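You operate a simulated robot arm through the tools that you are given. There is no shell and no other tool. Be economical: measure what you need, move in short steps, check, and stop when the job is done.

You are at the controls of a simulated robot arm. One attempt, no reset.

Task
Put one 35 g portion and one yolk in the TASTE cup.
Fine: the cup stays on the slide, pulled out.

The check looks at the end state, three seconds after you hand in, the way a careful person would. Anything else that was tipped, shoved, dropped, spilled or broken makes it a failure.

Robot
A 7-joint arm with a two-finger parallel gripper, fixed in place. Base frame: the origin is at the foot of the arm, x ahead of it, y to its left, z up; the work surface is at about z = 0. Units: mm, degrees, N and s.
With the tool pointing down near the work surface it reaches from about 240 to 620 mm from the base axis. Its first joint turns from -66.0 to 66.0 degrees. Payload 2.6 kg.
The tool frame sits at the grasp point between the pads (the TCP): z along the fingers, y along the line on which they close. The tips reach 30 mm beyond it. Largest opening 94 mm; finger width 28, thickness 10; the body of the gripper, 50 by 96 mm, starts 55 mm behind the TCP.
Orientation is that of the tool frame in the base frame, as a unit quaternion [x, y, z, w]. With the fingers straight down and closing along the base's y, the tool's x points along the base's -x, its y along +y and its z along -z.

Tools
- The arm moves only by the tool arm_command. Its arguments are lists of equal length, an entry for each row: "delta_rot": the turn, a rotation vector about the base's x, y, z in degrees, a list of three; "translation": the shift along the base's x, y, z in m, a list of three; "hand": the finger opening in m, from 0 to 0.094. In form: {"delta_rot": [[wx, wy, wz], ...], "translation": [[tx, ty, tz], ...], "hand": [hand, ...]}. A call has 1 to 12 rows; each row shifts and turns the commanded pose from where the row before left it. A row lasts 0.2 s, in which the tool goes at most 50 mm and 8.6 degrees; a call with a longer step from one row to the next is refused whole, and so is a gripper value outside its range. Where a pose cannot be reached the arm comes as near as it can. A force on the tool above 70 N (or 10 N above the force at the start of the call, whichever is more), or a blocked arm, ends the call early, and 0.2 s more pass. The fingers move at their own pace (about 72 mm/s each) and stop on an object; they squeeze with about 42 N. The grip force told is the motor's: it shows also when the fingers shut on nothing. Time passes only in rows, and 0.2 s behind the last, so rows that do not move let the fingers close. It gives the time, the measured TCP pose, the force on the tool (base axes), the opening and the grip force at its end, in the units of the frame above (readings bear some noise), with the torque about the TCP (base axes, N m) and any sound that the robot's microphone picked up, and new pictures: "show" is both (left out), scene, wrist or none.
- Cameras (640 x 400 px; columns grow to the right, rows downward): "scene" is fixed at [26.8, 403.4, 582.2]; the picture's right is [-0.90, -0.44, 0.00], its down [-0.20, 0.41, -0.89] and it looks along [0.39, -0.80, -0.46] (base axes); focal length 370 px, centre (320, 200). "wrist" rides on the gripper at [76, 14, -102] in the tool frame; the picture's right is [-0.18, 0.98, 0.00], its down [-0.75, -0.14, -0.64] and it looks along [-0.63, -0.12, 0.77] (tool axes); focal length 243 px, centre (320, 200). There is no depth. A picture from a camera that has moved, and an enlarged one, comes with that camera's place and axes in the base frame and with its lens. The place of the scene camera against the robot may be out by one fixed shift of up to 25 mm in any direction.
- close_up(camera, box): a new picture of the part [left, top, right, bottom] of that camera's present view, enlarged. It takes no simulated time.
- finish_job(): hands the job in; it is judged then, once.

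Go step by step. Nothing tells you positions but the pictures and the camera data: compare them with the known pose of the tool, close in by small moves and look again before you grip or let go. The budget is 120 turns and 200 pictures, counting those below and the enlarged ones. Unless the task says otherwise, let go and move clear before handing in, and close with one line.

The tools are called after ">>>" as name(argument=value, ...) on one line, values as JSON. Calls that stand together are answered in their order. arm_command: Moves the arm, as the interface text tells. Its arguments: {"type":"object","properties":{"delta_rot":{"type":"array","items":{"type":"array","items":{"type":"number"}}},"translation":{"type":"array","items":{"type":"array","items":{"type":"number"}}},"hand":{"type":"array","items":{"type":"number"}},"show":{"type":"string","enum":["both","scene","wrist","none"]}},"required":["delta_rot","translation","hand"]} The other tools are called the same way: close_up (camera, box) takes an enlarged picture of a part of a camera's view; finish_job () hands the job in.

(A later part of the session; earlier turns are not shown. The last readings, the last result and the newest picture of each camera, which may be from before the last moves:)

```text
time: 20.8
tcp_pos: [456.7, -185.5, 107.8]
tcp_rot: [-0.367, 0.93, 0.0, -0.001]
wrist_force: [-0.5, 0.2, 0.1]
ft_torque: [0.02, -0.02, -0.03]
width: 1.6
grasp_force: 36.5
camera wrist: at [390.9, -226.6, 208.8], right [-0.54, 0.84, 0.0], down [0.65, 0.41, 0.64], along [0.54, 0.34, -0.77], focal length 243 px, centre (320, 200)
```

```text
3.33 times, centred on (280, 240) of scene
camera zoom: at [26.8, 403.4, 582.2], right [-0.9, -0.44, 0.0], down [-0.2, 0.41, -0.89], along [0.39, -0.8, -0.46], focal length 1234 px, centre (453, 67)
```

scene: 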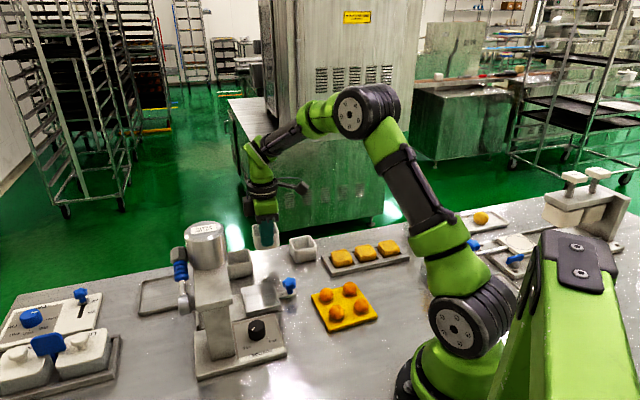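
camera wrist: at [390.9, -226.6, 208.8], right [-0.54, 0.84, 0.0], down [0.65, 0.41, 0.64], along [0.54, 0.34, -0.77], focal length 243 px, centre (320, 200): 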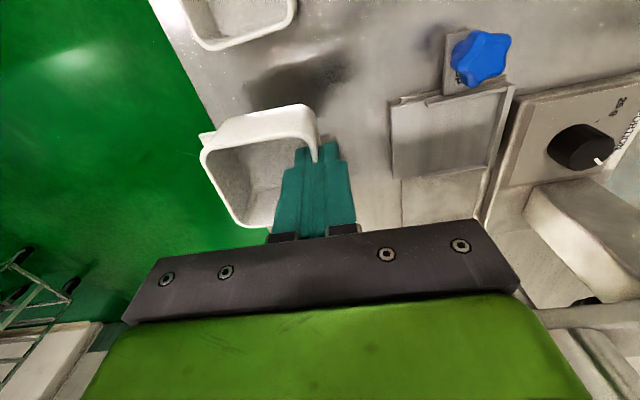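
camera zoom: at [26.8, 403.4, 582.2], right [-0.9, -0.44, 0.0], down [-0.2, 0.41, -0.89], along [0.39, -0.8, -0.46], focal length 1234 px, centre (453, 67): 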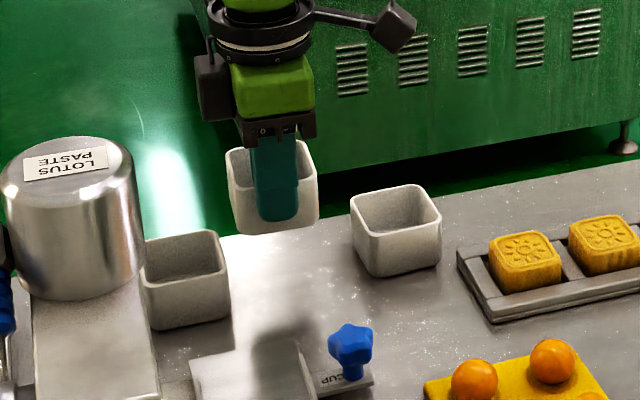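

The cup is held level. I'll zoom on the slide seat to locate it precisely.

>>> close_up(camera="wrist", box=[370, 20, 540, 230])

```text
1.90 times, centred on (455, 125) of wrist
camera zoom: at [390.9, -226.6, 208.8], right [-0.54, 0.84, 0.0], down [0.65, 0.41, 0.64], along [0.54, 0.34, -0.77], focal length 462 px, centre (63, 343)
```

zoom: 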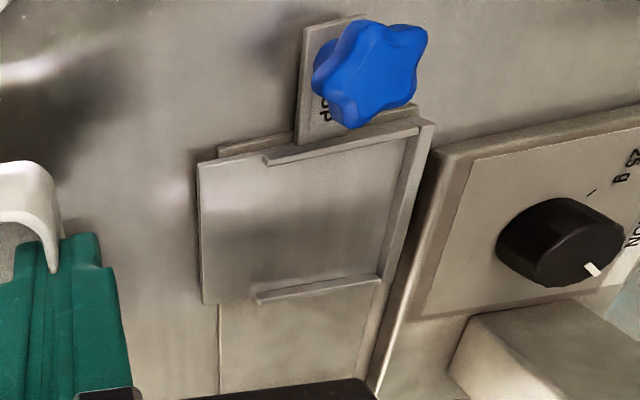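

Seat: rims on both sides along the slide direction and a back stop, with the cup centre going to about (404, -79). I'll carry the cup there at this height.

>>> arm_command(delta_rot=[[0, 0, 2], [0, 0, 0], [0, 0, 0], [0, 0, 0], [0, 0, 0], [0, 0, 0]], translation=[[-0.0142, 0.025, 0], [-0.0142, 0.025, 0], [-0.0142, 0.025, 0], [-0.0142, 0.025, 0], [-0.0142, 0.025, 0], [0, 0, 0]], hand=[0, 0, 0, 0, 0, 0], show="both")

>>> close_up(camera="wrist", box=[180, 20, 400, 240])

>>> close_up(camera="scene", box=[180, 220, 310, 340])

```text
time: 22.2
tcp_pos: [384.4, -58.0, 106.3]
tcp_rot: [-0.383, 0.924, 0.0, 0.0]
wrist_force: [0.1, -0.3, 0.0]
ft_torque: [0.01, 0.01, 0.0]
width: 2.0
grasp_force: 36.7
camera wrist: at [320.8, -102.3, 209.5], right [-0.56, 0.83, 0.0], down [0.63, 0.43, 0.64], along [0.53, 0.36, -0.77], focal length 243 px, centre (320, 200)
```

scene: 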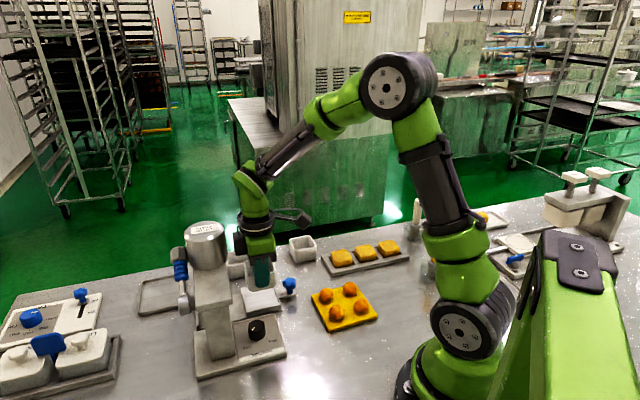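
wrist: 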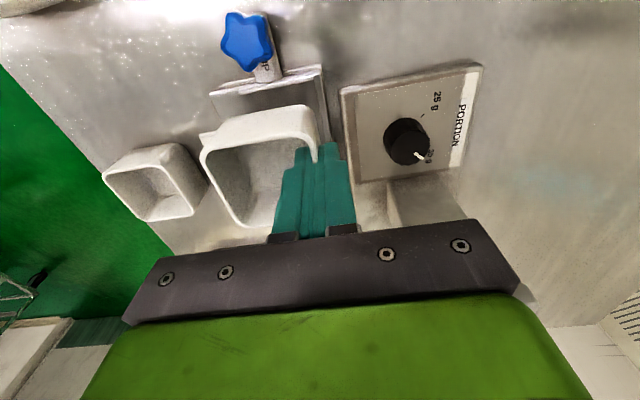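

```text
1.82 times, centred on (290, 130) of wrist
camera zoom: at [320.8, -102.3, 209.5], right [-0.56, 0.83, 0.0], down [0.63, 0.43, 0.64], along [0.53, 0.36, -0.77], focal length 441 px, centre (374, 327)
```

zoom: 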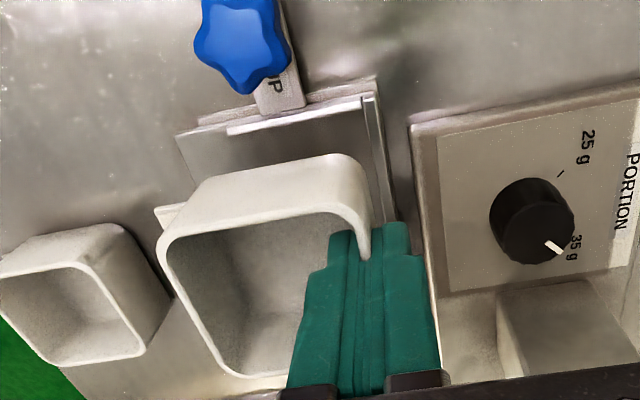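

```text
3.33 times, centred on (245, 280) of scene
camera zoom: at [26.8, 403.4, 582.2], right [-0.9, -0.44, 0.0], down [-0.2, 0.41, -0.89], along [0.39, -0.8, -0.46], focal length 1234 px, centre (570, -67)
```

zoom: 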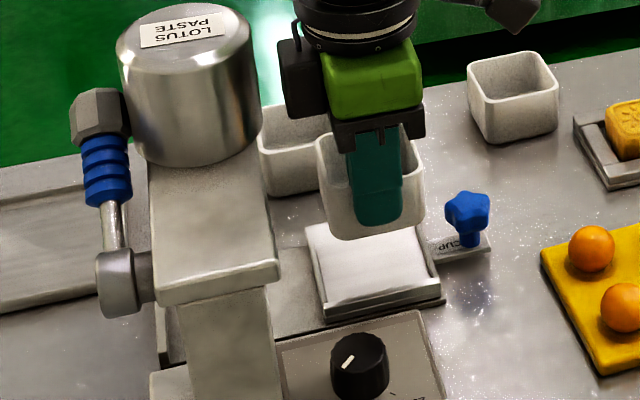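

Over the seat within a millimetre or so. Lowering until contact.

>>> arm_command(delta_rot=[[0, 0, 0], [0, 0, 0], [0, 0, 0], [0, 0, 0], [0, 0, 0], [0, 0, 0], [0, 0, 0]], translation=[[0.0005, -0.001, -0.015], [0, 0, -0.015], [0, 0, -0.01], [0, 0, -0.002], [0, 0, -0.002], [0, 0, -0.001], [0, 0, 0]], hand=[0, 0, 0, 0, 0, 0, 0], show="both")

>>> close_up(camera="scene", box=[180, 220, 310, 340])

```text
time: 23.8
tcp_pos: [386.5, -60.6, 63.5]
tcp_rot: [-0.383, 0.924, -0.002, 0.004]
wrist_force: [-7.2, 11.0, 45.8]
ft_torque: [-0.86, 1.02, -0.37]
width: 2.3
grasp_force: 36.9
camera wrist: at [323.0, -104.8, 165.8], right [-0.56, 0.83, 0.0], down [0.63, 0.43, 0.65], along [0.53, 0.36, -0.76], focal length 243 px, centre (320, 200)
```

scene: 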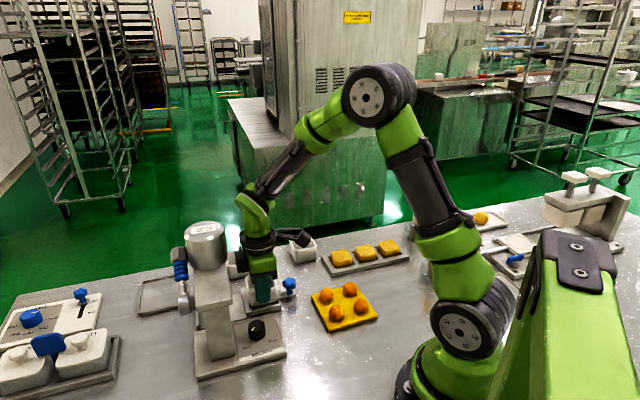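
wrist: 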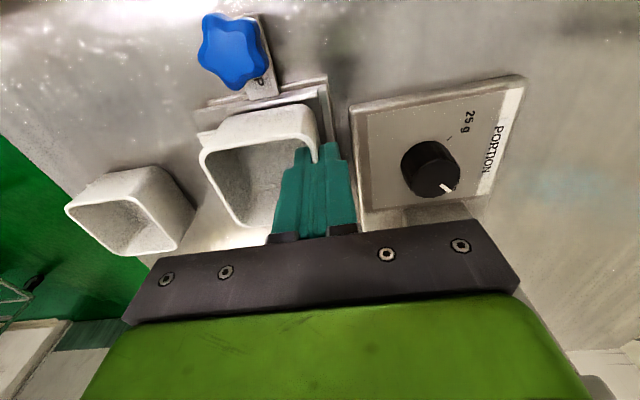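

```text
3.33 times, centred on (245, 280) of scene
camera zoom: at [26.6, 403.4, 582.2], right [-0.9, -0.44, 0.0], down [-0.2, 0.41, -0.89], along [0.39, -0.8, -0.46], focal length 1234 px, centre (570, -67)
```

zoom: 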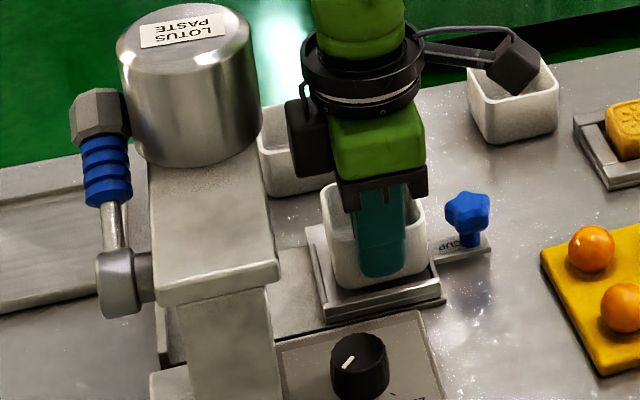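

>>> close_up(camera="wrist", box=[190, 60, 360, 180])

>>> close_up(camera="scene", box=[235, 265, 300, 325])

```text
3.33 times, centred on (275, 120) of wrist
camera zoom: at [323.0, -104.8, 165.8], right [-0.56, 0.83, 0.0], down [0.63, 0.43, 0.65], along [0.53, 0.36, -0.76], focal length 809 px, centre (470, 467)
```

zoom: 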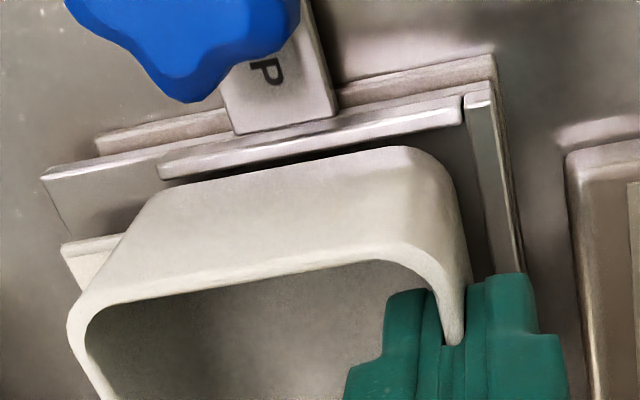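

```text
6.67 times, centred on (268, 295) of scene
camera zoom: at [26.6, 403.4, 582.2], right [-0.9, -0.44, 0.0], down [-0.2, 0.41, -0.89], along [0.39, -0.8, -0.46], focal length 2468 px, centre (670, -433)
```

zoom: 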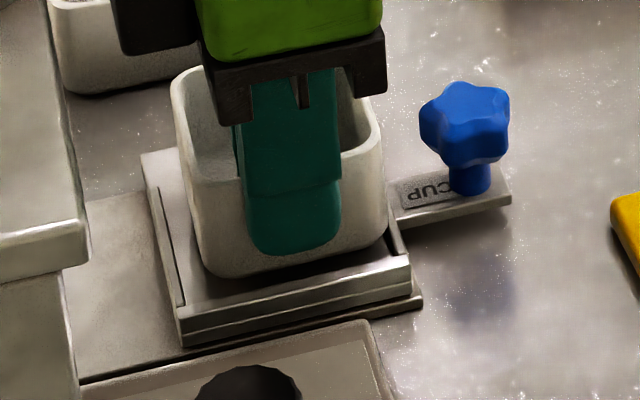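

The cup base is very close to the handle-side rim (the force was on that edge). I'll raise slightly, shift 4 mm inward and toward the back stop, and lower again.

>>> arm_command(delta_rot=[[0, 0, 0], [0, 0, 0], [0, 0, 0], [0, 0, 0], [0, 0, 0], [0, 0, 0]], translation=[[0, 0, 0.008], [0.0007, 0.0049, 0], [0, 0, -0.003], [0, 0, -0.002], [0, 0, -0.001], [0, 0, 0]], hand=[0, 0, 0, 0, 0, 0], show="both")

>>> close_up(camera="scene", box=[235, 265, 300, 325])

```text
time: 25.2
tcp_pos: [387.0, -56.0, 63.9]
tcp_rot: [-0.383, 0.924, 0.0, 0.0]
wrist_force: [-0.3, -0.9, 0.7]
ft_torque: [-0.07, -0.01, 0.02]
width: 2.0
grasp_force: 37.0
camera wrist: at [323.1, -100.3, 166.0], right [-0.56, 0.83, 0.0], down [0.63, 0.43, 0.64], along [0.53, 0.36, -0.77], focal length 243 px, centre (320, 200)
```

scene: 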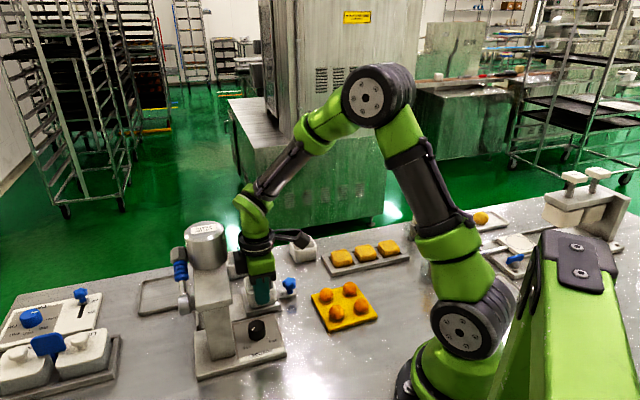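
wrist: 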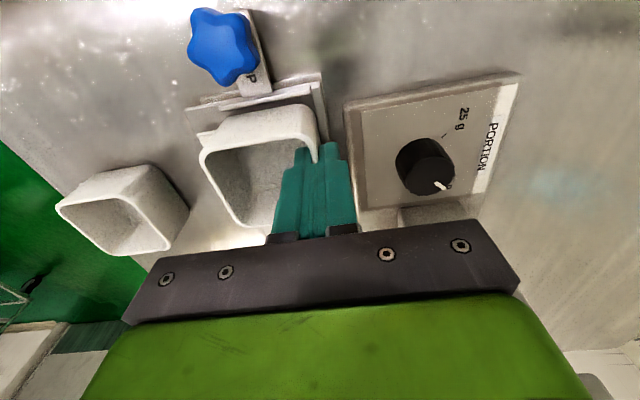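

```text
6.67 times, centred on (268, 295) of scene
camera zoom: at [26.8, 403.4, 582.2], right [-0.9, -0.44, 0.0], down [-0.2, 0.41, -0.89], along [0.39, -0.8, -0.46], focal length 2468 px, centre (670, -433)
```

zoom: 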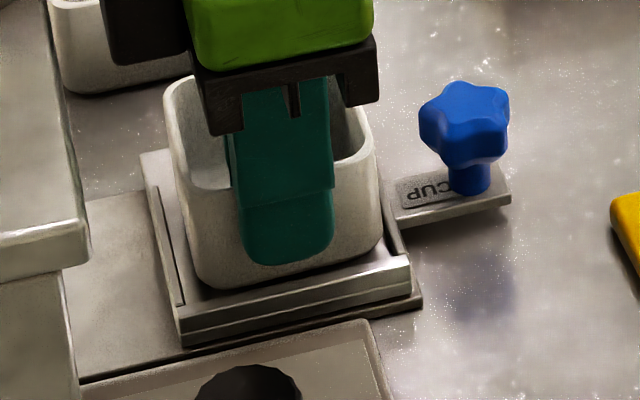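

Well centred now. Lowering to contact.

>>> arm_command(delta_rot=[[0, 0, 0], [0, 0, 0], [0, 0, 0], [0, 0, 0]], translation=[[0, 0, -0.0015], [0, 0, -0.001], [0, 0, -0.001], [0, 0, 0]], hand=[0, 0, 0, 0], show="none")

```text
time: 26.2
tcp_pos: [386.5, -56.4, 60.8]
tcp_rot: [-0.383, 0.924, 0.0, 0.001]
wrist_force: [1.1, -1.0, 0.1]
ft_torque: [-0.05, -0.05, 0.06]
width: 2.2
grasp_force: 36.6
```

>>> arm_command(delta_rot=[[0, 0, 0], [0, 0, 0], [0, 0, 0], [0, 0, 0]], translation=[[0, 0, -0.001], [0, 0, -0.001], [0, 0, -0.001], [0, 0, 0]], hand=[0, 0, 0, 0], show="none")

```text
time: 27.2
tcp_pos: [386.8, -55.8, 59.0]
tcp_rot: [-0.383, 0.924, -0.001, 0.002]
wrist_force: [-4.0, 2.7, 25.5]
ft_torque: [0.46, -0.54, 0.07]
width: 2.2
grasp_force: 36.9
```

Contact at the plate level, 4.5 mm lower than the rim contact. I'll ease off and release.

>>> arm_command(delta_rot=[[0, 0, 0], [0, 0, 0], [0, 0, 0], [0, 0, 0], [0, 0, 0], [0, 0, 0]], translation=[[0, 0, 0.0008], [0, 0, 0], [0, 0, 0], [0, 0, 0.02], [0, 0, 0.03], [0, 0, 0.03]], hand=[0.0, 0.022, 0.022, 0.022, 0.022, 0.022], show="both")

>>> close_up(camera="scene", box=[235, 265, 300, 325])

>>> close_up(camera="wrist", box=[160, 0, 480, 240])

```text
time: 28.6
tcp_pos: [385.9, -54.2, 137.9]
tcp_rot: [-0.383, 0.924, 0.0, 0.0]
wrist_force: [0.6, 0.7, -0.7]
ft_torque: [0.02, 0.01, -0.02]
width: 22.0
grasp_force: 0.0
camera wrist: at [322.5, -99.4, 239.8], right [-0.57, 0.82, 0.0], down [0.63, 0.43, 0.64], along [0.53, 0.36, -0.77], focal length 243 px, centre (320, 200)
```

scene: 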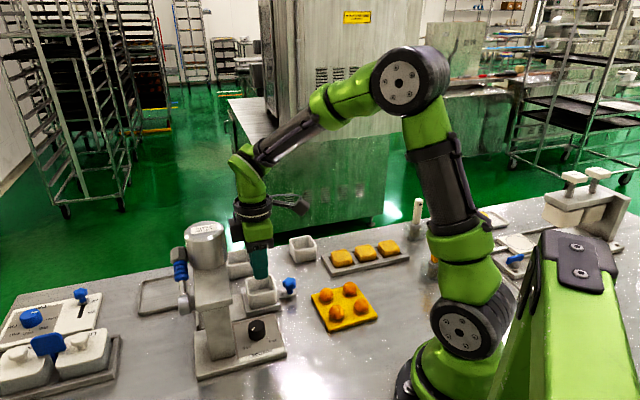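
wrist: 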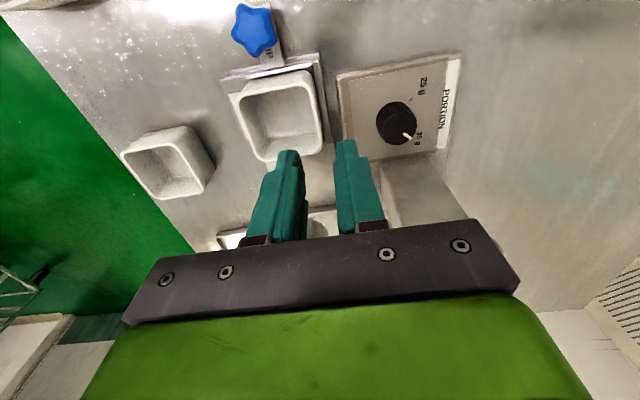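

```text
6.67 times, centred on (268, 295) of scene
camera zoom: at [26.8, 403.4, 582.2], right [-0.9, -0.44, 0.0], down [-0.2, 0.41, -0.89], along [0.39, -0.8, -0.46], focal length 2468 px, centre (670, -433)
```

zoom: 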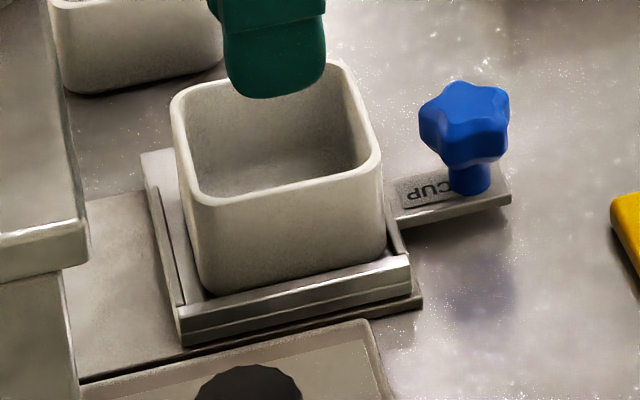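

```text
1.67 times, centred on (320, 120) of wrist
camera zoom: at [322.5, -99.4, 239.8], right [-0.57, 0.82, 0.0], down [0.63, 0.43, 0.64], along [0.53, 0.36, -0.77], focal length 404 px, centre (320, 333)
```

zoom: 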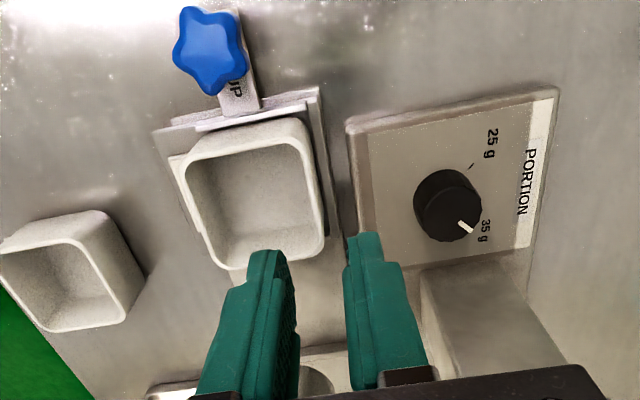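

The cup sits flat in the seat. Next I'll tilt the gripper back 25° (to clear the head when the slide goes in) and line up on the blue handle, about (364, -130).

>>> arm_command(delta_rot=[[5.9, -5.9, 0], [5.9, -5.9, 0], [5.9, -5.9, 0], [0, 0, 0]], translation=[[-0.011, -0.028, 0], [-0.011, -0.028, -0.005], [-0.012, -0.03, -0.01], [0, 0, 0]], hand=[0.06, 0.06, 0.06, 0.06], show="both")

>>> close_up(camera="wrist", box=[200, 20, 440, 240])

>>> close_up(camera="scene", box=[160, 200, 320, 340])

```text
time: 29.6
tcp_pos: [351.3, -141.7, 125.2]
tcp_rot: [-0.374, 0.902, 0.083, 0.201]
wrist_force: [-0.3, 0.9, -0.2]
ft_torque: [0.05, 0.02, 0.0]
width: 59.8
grasp_force: 0.0
camera wrist: at [261.8, -210.6, 184.6], right [-0.58, 0.81, 0.08], down [0.39, 0.19, 0.9], along [0.72, 0.55, -0.43], focal length 243 px, centre (320, 200)
```

scene: 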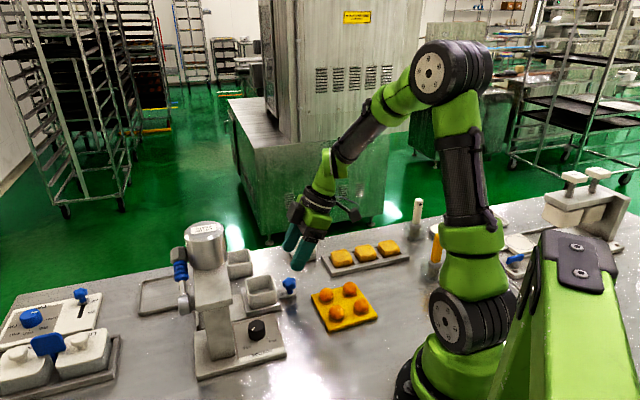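
wrist: 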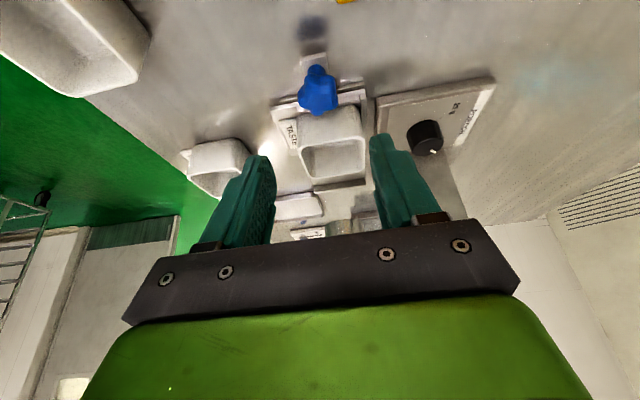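

```text
1.82 times, centred on (320, 130) of wrist
camera zoom: at [261.8, -210.6, 184.6], right [-0.58, 0.81, 0.08], down [0.39, 0.19, 0.9], along [0.72, 0.55, -0.43], focal length 441 px, centre (320, 327)
```

zoom: 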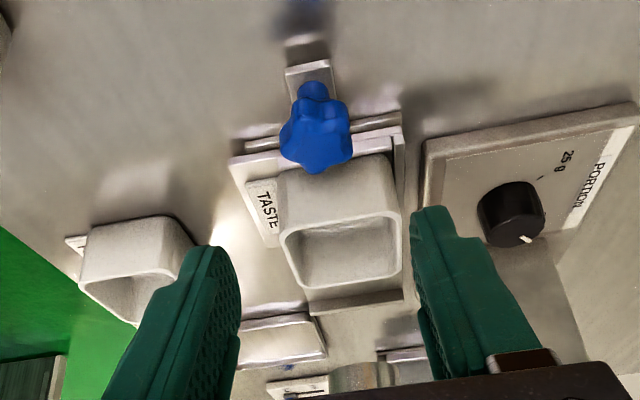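

```text
2.86 times, centred on (240, 270) of scene
camera zoom: at [26.8, 403.3, 582.2], right [-0.9, -0.44, 0.0], down [-0.2, 0.41, -0.89], along [0.39, -0.8, -0.46], focal length 1058 px, centre (549, 0)
```

zoom: 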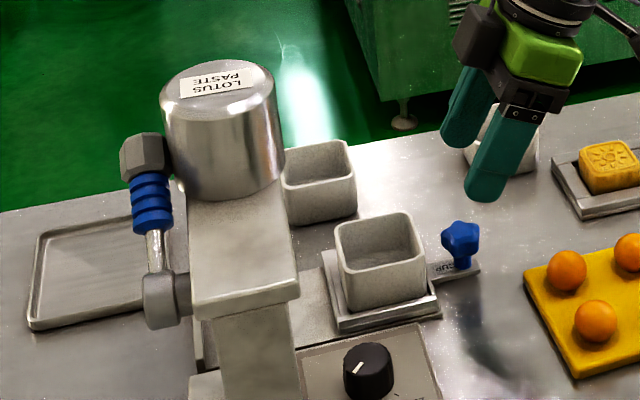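

The handle is at about (359, -130), star body around z 40. Descending onto it and closing.

>>> arm_command(delta_rot=[[0, 0, 0], [0, 0, 0], [0, 0, 0], [0, 0, 0], [0, 0, 0], [0, 0, 0], [0, 0, 0], [0, 0, 0]], translation=[[0.0034, 0.008, -0.02], [0, 0, -0.02], [0, 0, -0.02], [0, 0, -0.013], [0, 0, 0], [0, 0, 0], [0, 0, 0], [0, 0, 0]], hand=[0.056, 0.056, 0.056, 0.056, 0.056, 0.015, 0.015, 0.015], show="both")

```text
time: 31.4
tcp_pos: [354.8, -132.0, 50.5]
tcp_rot: [-0.374, 0.902, 0.084, 0.2]
wrist_force: [-2.0, 2.7, -1.7]
ft_torque: [0.31, -0.32, 0.0]
width: 28.0
grasp_force: 44.9
camera wrist: at [266.0, -202.8, 111.0], right [-0.58, 0.81, 0.08], down [0.39, 0.19, 0.9], along [0.72, 0.55, -0.43], focal length 243 px, centre (320, 200)
```

scene: 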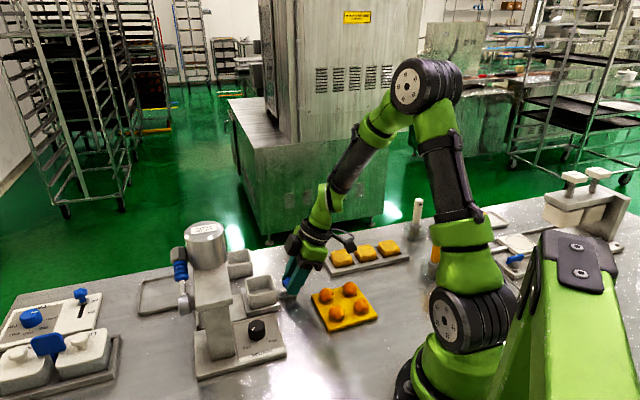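
wrist: 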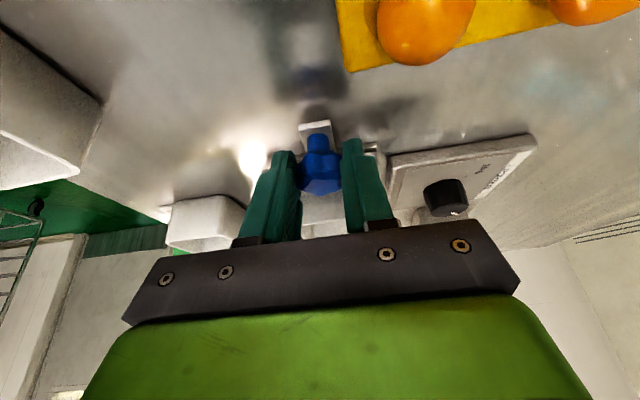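

Gripped at 28 mm. Pushing the slide in gently along the track direction.

>>> arm_command(delta_rot=[[0, 0, 0], [0, 0, 0], [0, 0, 0], [0, 0, 0], [0, 0, 0], [0, 0, 0], [0, 0, 0], [0, 0, 0]], translation=[[0.002, 0.002, 0], [0.004, 0.004, 0], [0.005, 0.005, 0], [0.006, 0.006, 0], [0.006, 0.006, 0], [0.005, 0.005, 0], [0.004, 0.004, 0], [0.002, 0.002, 0]], hand=[0.015, 0.015, 0.015, 0.015, 0.015, 0.015, 0.015, 0.015], show="scene")

>>> close_up(camera="scene", box=[160, 200, 320, 340])

```text
time: 33.2
tcp_pos: [389.1, -99.4, 50.9]
tcp_rot: [-0.373, 0.902, 0.085, 0.2]
wrist_force: [-11.2, 11.4, 17.3]
ft_torque: [0.56, -0.41, 0.15]
width: 28.3
grasp_force: 45.0
```

scene: 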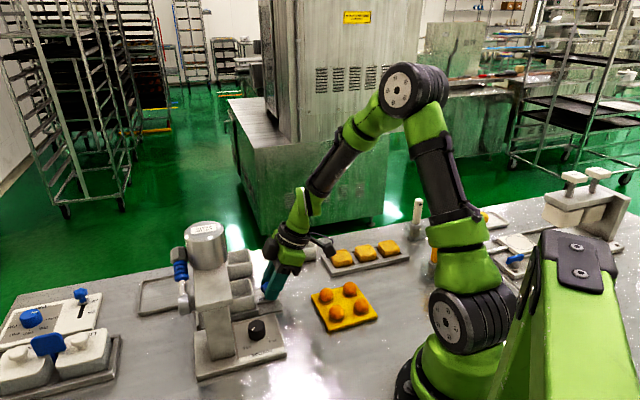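

```text
2.86 times, centred on (240, 270) of scene
camera zoom: at [26.7, 403.4, 582.2], right [-0.9, -0.44, 0.0], down [-0.2, 0.41, -0.89], along [0.39, -0.8, -0.46], focal length 1058 px, centre (549, 0)
```

zoom: 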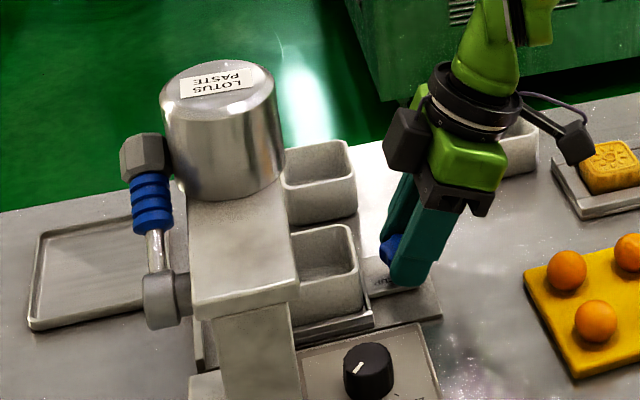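

Smooth so far (48 mm). Continuing until the slide reaches its stop.

>>> arm_command(delta_rot=[[0, 0, 0], [0, 0, 0], [0, 0, 0], [0, 0, 0], [0, 0, 0], [0, 0, 0], [0, 0, 0], [0, 0, 0]], translation=[[0.002, 0.002, 0], [0.004, 0.004, 0], [0.005, 0.005, 0], [0.005, 0.005, 0], [0.005, 0.005, 0], [0.004, 0.004, 0], [0.003, 0.003, 0], [0.002, 0.002, 0]], hand=[0.015, 0.015, 0.015, 0.015, 0.015, 0.015, 0.015, 0.015], show="both")

>>> close_up(camera="scene", box=[160, 200, 320, 340])

>>> close_up(camera="wrist", box=[160, 100, 480, 250])

```text
time: 35.0
tcp_pos: [419.8, -68.5, 51.3]
tcp_rot: [-0.372, 0.902, 0.084, 0.201]
wrist_force: [-13.1, 13.0, 30.5]
ft_torque: [0.11, 0.34, -0.04]
width: 28.0
grasp_force: 44.9
camera wrist: at [330.3, -138.8, 110.6], right [-0.58, 0.81, 0.08], down [0.39, 0.19, 0.9], along [0.72, 0.55, -0.43], focal length 243 px, centre (320, 200)
```

scene: 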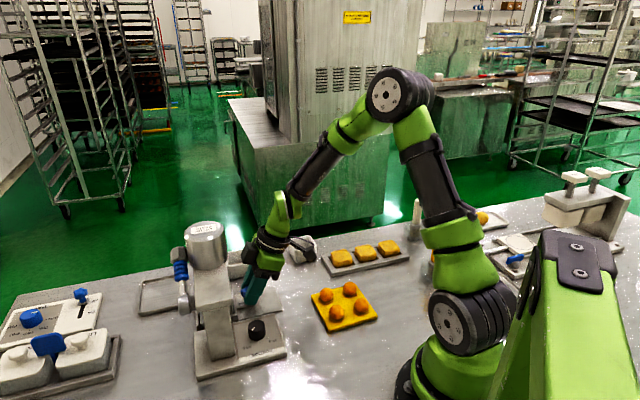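
wrist: 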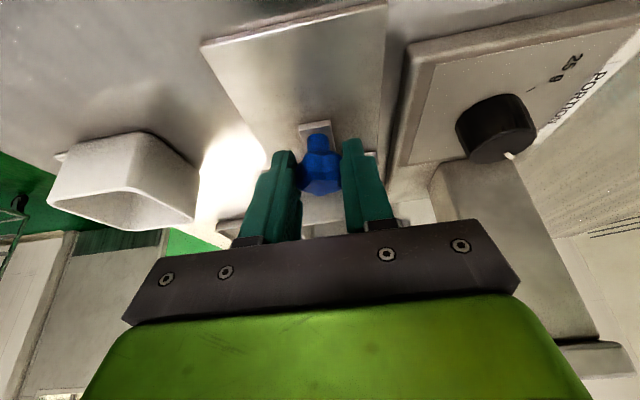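

```text
2.86 times, centred on (240, 270) of scene
camera zoom: at [26.6, 403.4, 582.2], right [-0.9, -0.44, 0.0], down [-0.2, 0.41, -0.89], along [0.39, -0.8, -0.46], focal length 1058 px, centre (549, 0)
```

zoom: 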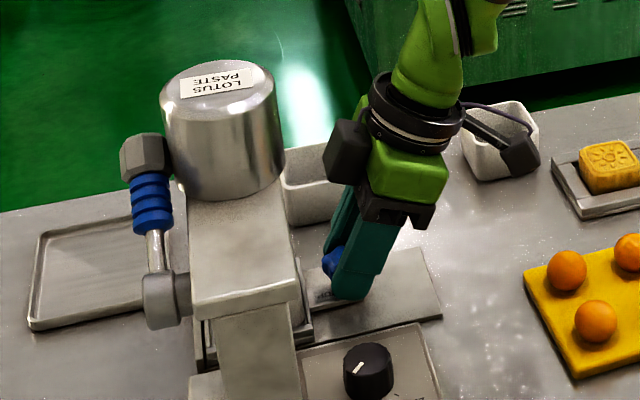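

```text
2.00 times, centred on (320, 175) of wrist
camera zoom: at [330.3, -138.8, 110.6], right [-0.58, 0.81, 0.08], down [0.39, 0.19, 0.9], along [0.72, 0.55, -0.43], focal length 485 px, centre (320, 250)
```

zoom: 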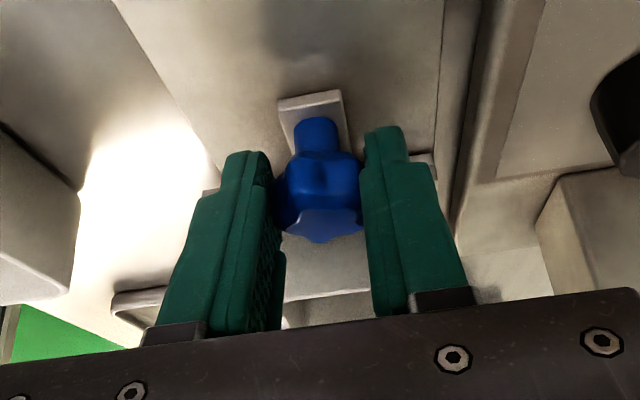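

91 mm in, no stop yet. Continuing in small steps.

>>> arm_command(delta_rot=[[0, 0, 0], [0, 0, 0], [0, 0, 0], [0, 0, 0], [0, 0, 0], [0, 0, 0]], translation=[[0.002, 0.002, 0], [0.002, 0.002, 0], [0.002, 0.002, 0], [0.002, 0.002, 0], [0.002, 0.002, 0], [0, 0, 0]], hand=[0.015, 0.015, 0.015, 0.015, 0.015, 0.015], show="scene")

```text
time: 36.4
tcp_pos: [426.2, -62.7, 47.7]
tcp_rot: [-0.372, 0.904, 0.084, 0.195]
wrist_force: [-32.4, -18.9, -12.5]
ft_torque: [-0.22, -0.04, 0.16]
width: 28.5
grasp_force: 45.1
```

scene: 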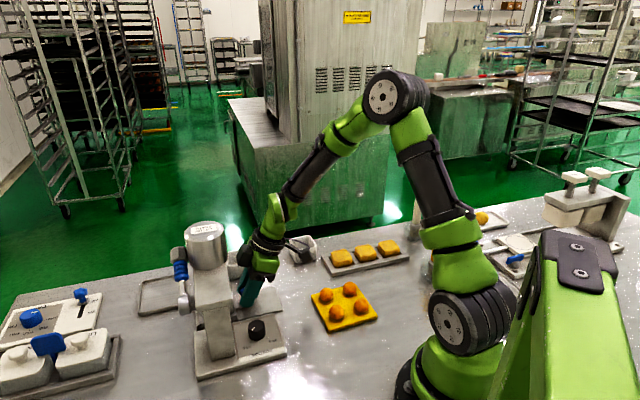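

The stop was felt at 100 mm. I'll release and back out along the tool axis, then look at the cup position and lever.

>>> arm_command(delta_rot=[[0, 0, 0], [0, 0, 0], [0, 0, 0], [0, 0, 0], [0, 0, 0], [0, 0, 0], [0, 0, 0]], translation=[[0, 0, 0], [0, 0, 0], [-0.006, -0.006, 0.018], [-0.012, -0.012, 0.036], [-0.02, -0.02, 0.03], [-0.02, -0.02, 0.02], [0, 0, 0]], hand=[0.05, 0.05, 0.05, 0.05, 0.05, 0.05, 0.05], show="both")

>>> close_up(camera="scene", box=[160, 200, 320, 340])

>>> close_up(camera="wrist", box=[200, 60, 480, 240])

```text
time: 38.0
tcp_pos: [372.9, -118.8, 155.0]
tcp_rot: [-0.373, 0.902, 0.082, 0.2]
wrist_force: [0.8, -0.8, -0.3]
ft_torque: [0.0, -0.02, -0.02]
width: 49.9
grasp_force: 0.0
camera wrist: at [283.4, -189.0, 215.2], right [-0.58, 0.81, 0.08], down [0.39, 0.19, 0.9], along [0.72, 0.55, -0.43], focal length 243 px, centre (320, 200)
```

scene: 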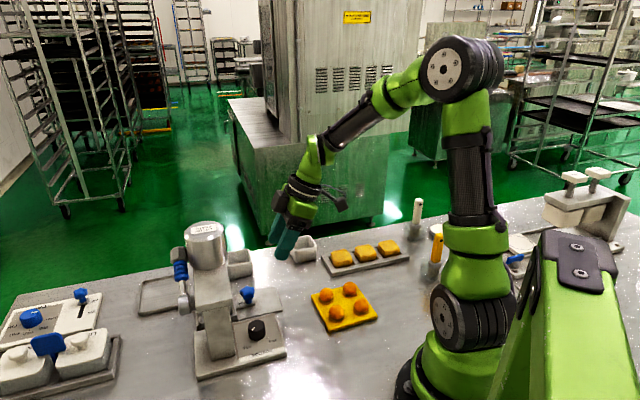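
wrist: 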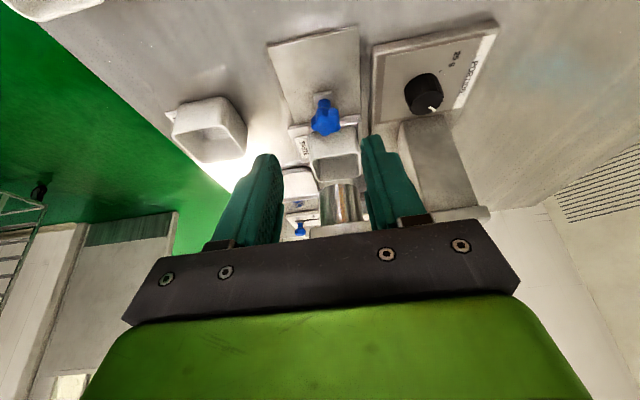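

```text
2.86 times, centred on (240, 270) of scene
camera zoom: at [26.8, 403.4, 582.2], right [-0.9, -0.44, 0.0], down [-0.2, 0.41, -0.89], along [0.39, -0.8, -0.46], focal length 1058 px, centre (549, 0)
```

zoom: 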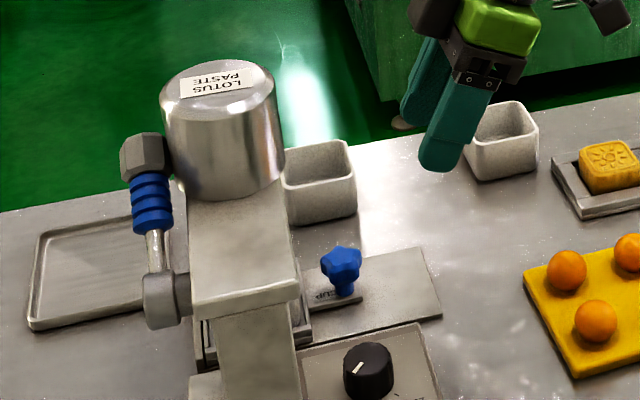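

```text
2.22 times, centred on (340, 150) of wrist
camera zoom: at [283.4, -189.0, 215.2], right [-0.58, 0.81, 0.08], down [0.39, 0.19, 0.9], along [0.72, 0.55, -0.43], focal length 539 px, centre (276, 311)
```

zoom: 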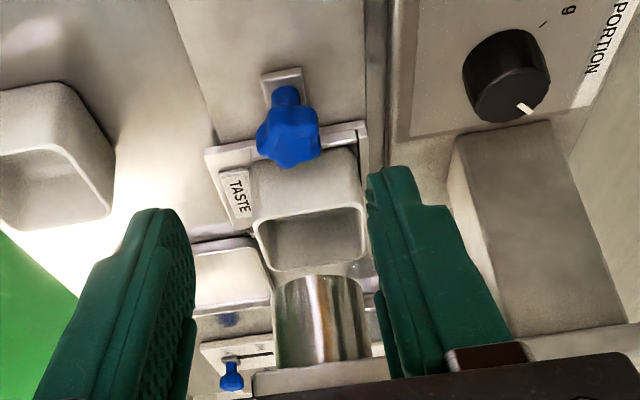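

The cup is in under the nozzle and the dial still reads 35 g. Now I need the lever's geometry, so I'll swing round to view it from the front.

>>> arm_command(delta_rot=[[0, 0, -8], [0, 0, -8], [0, 0, -8], [0, 0, -8], [0, 0, -8], [0, 0, -8], [0, 0, -8], [0, 0, -8], [0, 0, -8], [0, 0, -8], [0, 0, 0]], translation=[[-0.026, 0.02, 0.02], [-0.026, 0.02, 0.02], [-0.02, 0.025, 0.02], [0, 0.03, 0], [0, 0.03, 0], [0, 0.03, 0], [0, 0.03, 0], [0, 0.02, 0], [0, 0.02, 0], [0, 0.01, 0], [0, 0, 0]], hand=[0.05, 0.05, 0.05, 0.05, 0.05, 0.05, 0.05, 0.05, 0.05, 0.05, 0.05], show="both")

```text
time: 40.4
tcp_pos: [298.3, 117.3, 214.1]
tcp_rot: [0.295, 0.93, -0.065, 0.208]
wrist_force: [-0.3, -0.1, 0.0]
ft_torque: [-0.01, -0.02, -0.01]
width: 50.0
grasp_force: 0.0
camera wrist: at [215.0, 193.4, 274.5], right [0.7, 0.71, 0.08], down [0.26, -0.35, 0.9], along [0.67, -0.61, -0.43], focal length 243 px, centre (320, 200)
```

scene: 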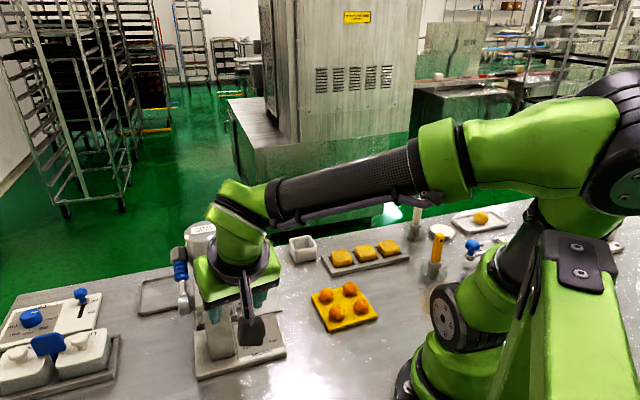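
wrist: 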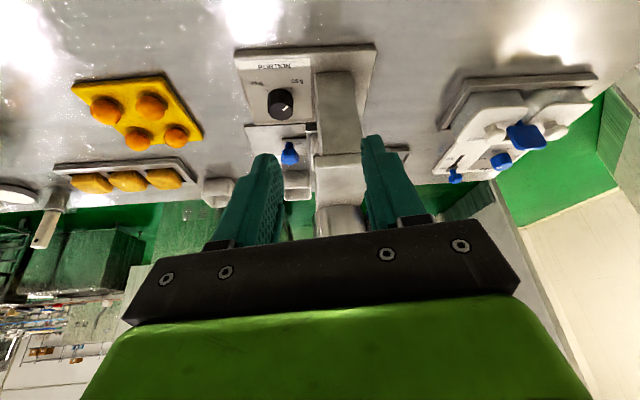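

The lever is hidden behind a finger; I'll shift sideways and open up to see it.

>>> arm_command(delta_rot=[[0, 0, 0], [0, 0, 0], [0, 0, 0]], translation=[[0.02, 0.025, 0], [0.025, 0.03, 0], [0, 0, 0]], hand=[0.094, 0.094, 0.094], show="both")

>>> close_up(camera="wrist", box=[200, 40, 420, 250])

>>> close_up(camera="scene", box=[140, 200, 300, 360])

```text
time: 41.2
tcp_pos: [320.6, 153.8, 245.8]
tcp_rot: [0.296, 0.933, -0.039, 0.2]
wrist_force: [-0.1, -0.1, 0.0]
ft_torque: [-0.04, 0.03, -0.02]
width: 93.8
grasp_force: 0.2
out of reach, approached as far as the arm can: row 2
camera wrist: at [237.3, 225.2, 310.1], right [0.69, 0.71, 0.12], down [0.26, -0.4, 0.88], along [0.67, -0.58, -0.46], focal length 243 px, centre (320, 200)
```

scene: 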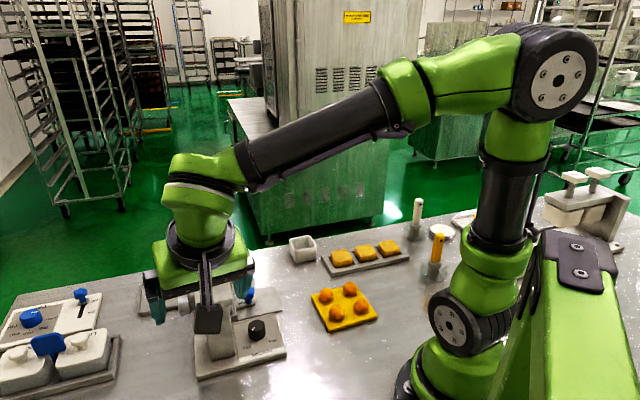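
wrist: 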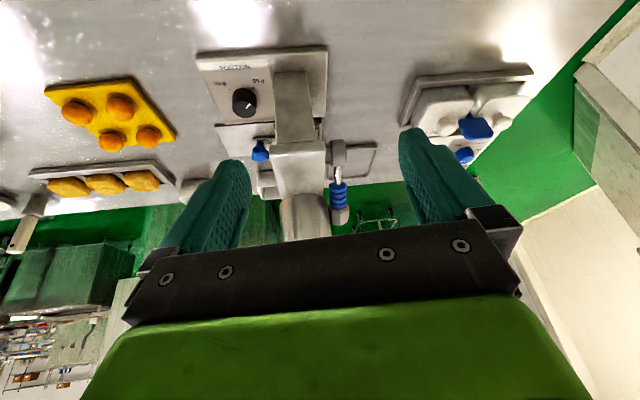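

```text
1.90 times, centred on (310, 145) of wrist
camera zoom: at [237.3, 225.2, 310.1], right [0.69, 0.71, 0.12], down [0.26, -0.4, 0.88], along [0.67, -0.58, -0.46], focal length 462 px, centre (339, 305)
```

zoom: 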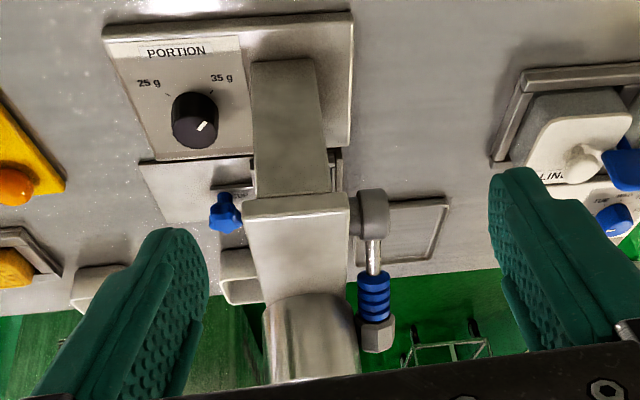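

```text
2.50 times, centred on (220, 280) of scene
camera zoom: at [26.8, 403.4, 582.2], right [-0.9, -0.44, 0.0], down [-0.2, 0.41, -0.89], along [0.39, -0.8, -0.46], focal length 926 px, centre (570, 0)
```

zoom: 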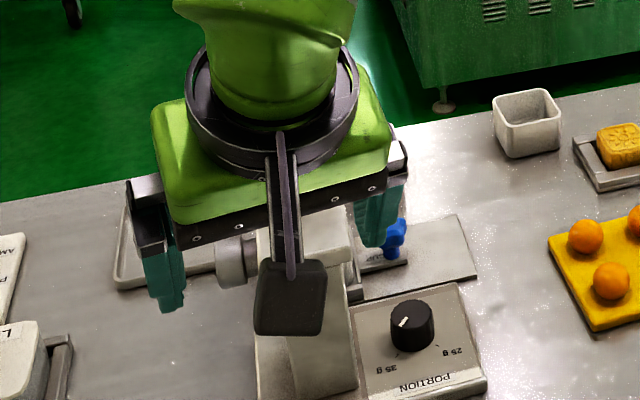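

The lever leans back toward the canister from a hub on the head's far side, so the stroke should be forward and down. I'll straighten the tool, rise, and hover over the lever to locate it precisely from above.

>>> arm_command(delta_rot=[[4.78, 6.83, 0], [4.78, 6.83, 0], [4.78, 6.83, 0], [0, 0, -8], [0, 0, -2], [0, 0, 0], [0, 0, 0]], translation=[[-0.01, 0, 0.03], [-0.01, 0, 0.03], [0, 0, 0.01], [0.03, -0.02, 0], [0.03, -0.02, 0], [0.03, -0.02, 0], [0, 0, 0]], hand=[0.02, 0.0, 0, 0, 0, 0, 0], show="both")

```text
time: 42.8
tcp_pos: [414.8, 111.9, 286.4]
tcp_rot: [0.382, 0.924, 0.001, 0.0]
wrist_force: [0.1, -0.3, 0.0]
ft_torque: [-0.01, -0.03, 0.0]
width: 0.0
grasp_force: 32.8
camera wrist: at [371.8, 175.1, 387.6], right [0.83, 0.56, 0.0], down [0.43, -0.63, 0.64], along [0.36, -0.53, -0.77], focal length 243 px, centre (320, 200)
```

scene: 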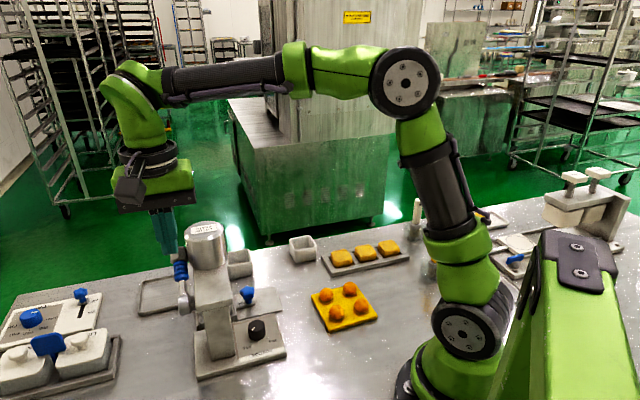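
wrist: 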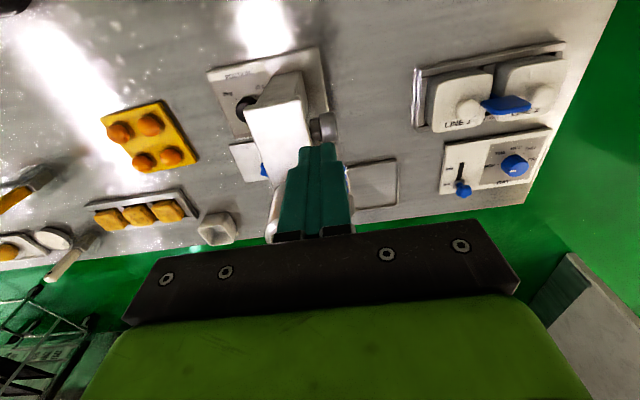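

Hub is at about (433, 91, 137) and the lever cap at about (454, 66, 200). I'll shift the hover point behind the lever so that the camera sees it in front of the fingers.

>>> arm_command(delta_rot=[[0, 0, 0], [0, 0, 0], [0, 0, 0]], translation=[[0.034, -0.032, 0], [0.034, -0.032, 0], [0, 0, 0]], hand=[0, 0, 0], show="both")

>>> close_up(camera="wrist", box=[220, 20, 420, 240])

>>> close_up(camera="scene", box=[100, 180, 260, 340])

```text
time: 43.6
tcp_pos: [483.8, 47.2, 283.8]
tcp_rot: [0.382, 0.924, 0.0, 0.0]
wrist_force: [0.0, -0.2, 0.6]
ft_torque: [0.0, 0.0, -0.02]
width: 0.0
grasp_force: 33.4
camera wrist: at [439.5, 111.3, 386.3], right [0.83, 0.56, 0.0], down [0.43, -0.63, 0.64], along [0.36, -0.53, -0.77], focal length 243 px, centre (320, 200)
```

scene: 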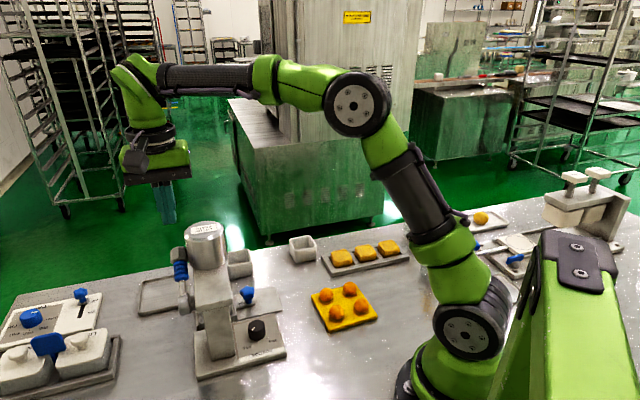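
wrist: 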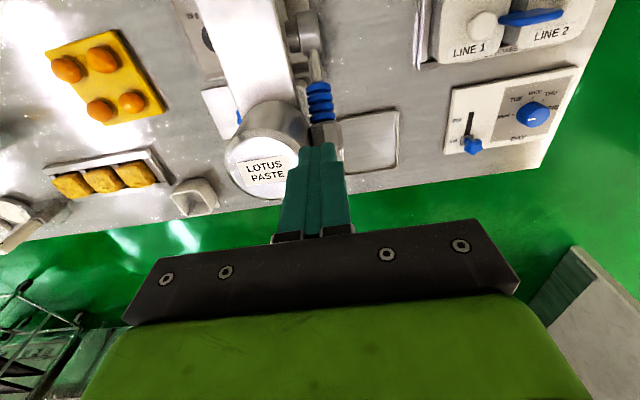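

```text
1.82 times, centred on (320, 130) of wrist
camera zoom: at [439.5, 111.3, 386.3], right [0.83, 0.56, 0.0], down [0.43, -0.63, 0.64], along [0.36, -0.53, -0.77], focal length 441 px, centre (320, 327)
```

zoom: 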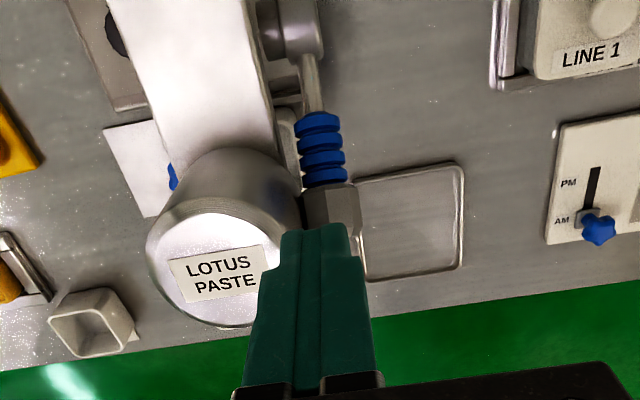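

```text
2.50 times, centred on (180, 260) of scene
camera zoom: at [26.8, 403.4, 582.2], right [-0.9, -0.44, 0.0], down [-0.2, 0.41, -0.89], along [0.39, -0.8, -0.46], focal length 926 px, centre (670, 50)
```

zoom: 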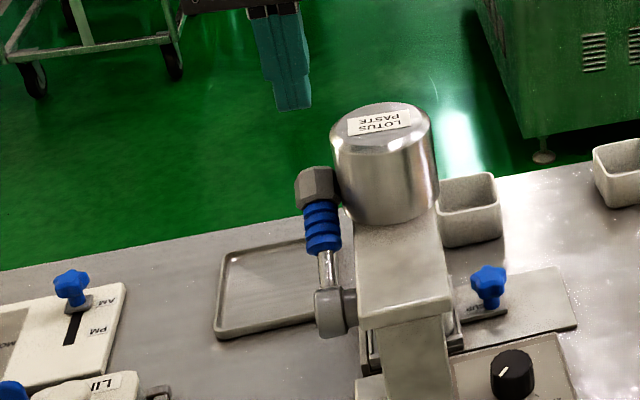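

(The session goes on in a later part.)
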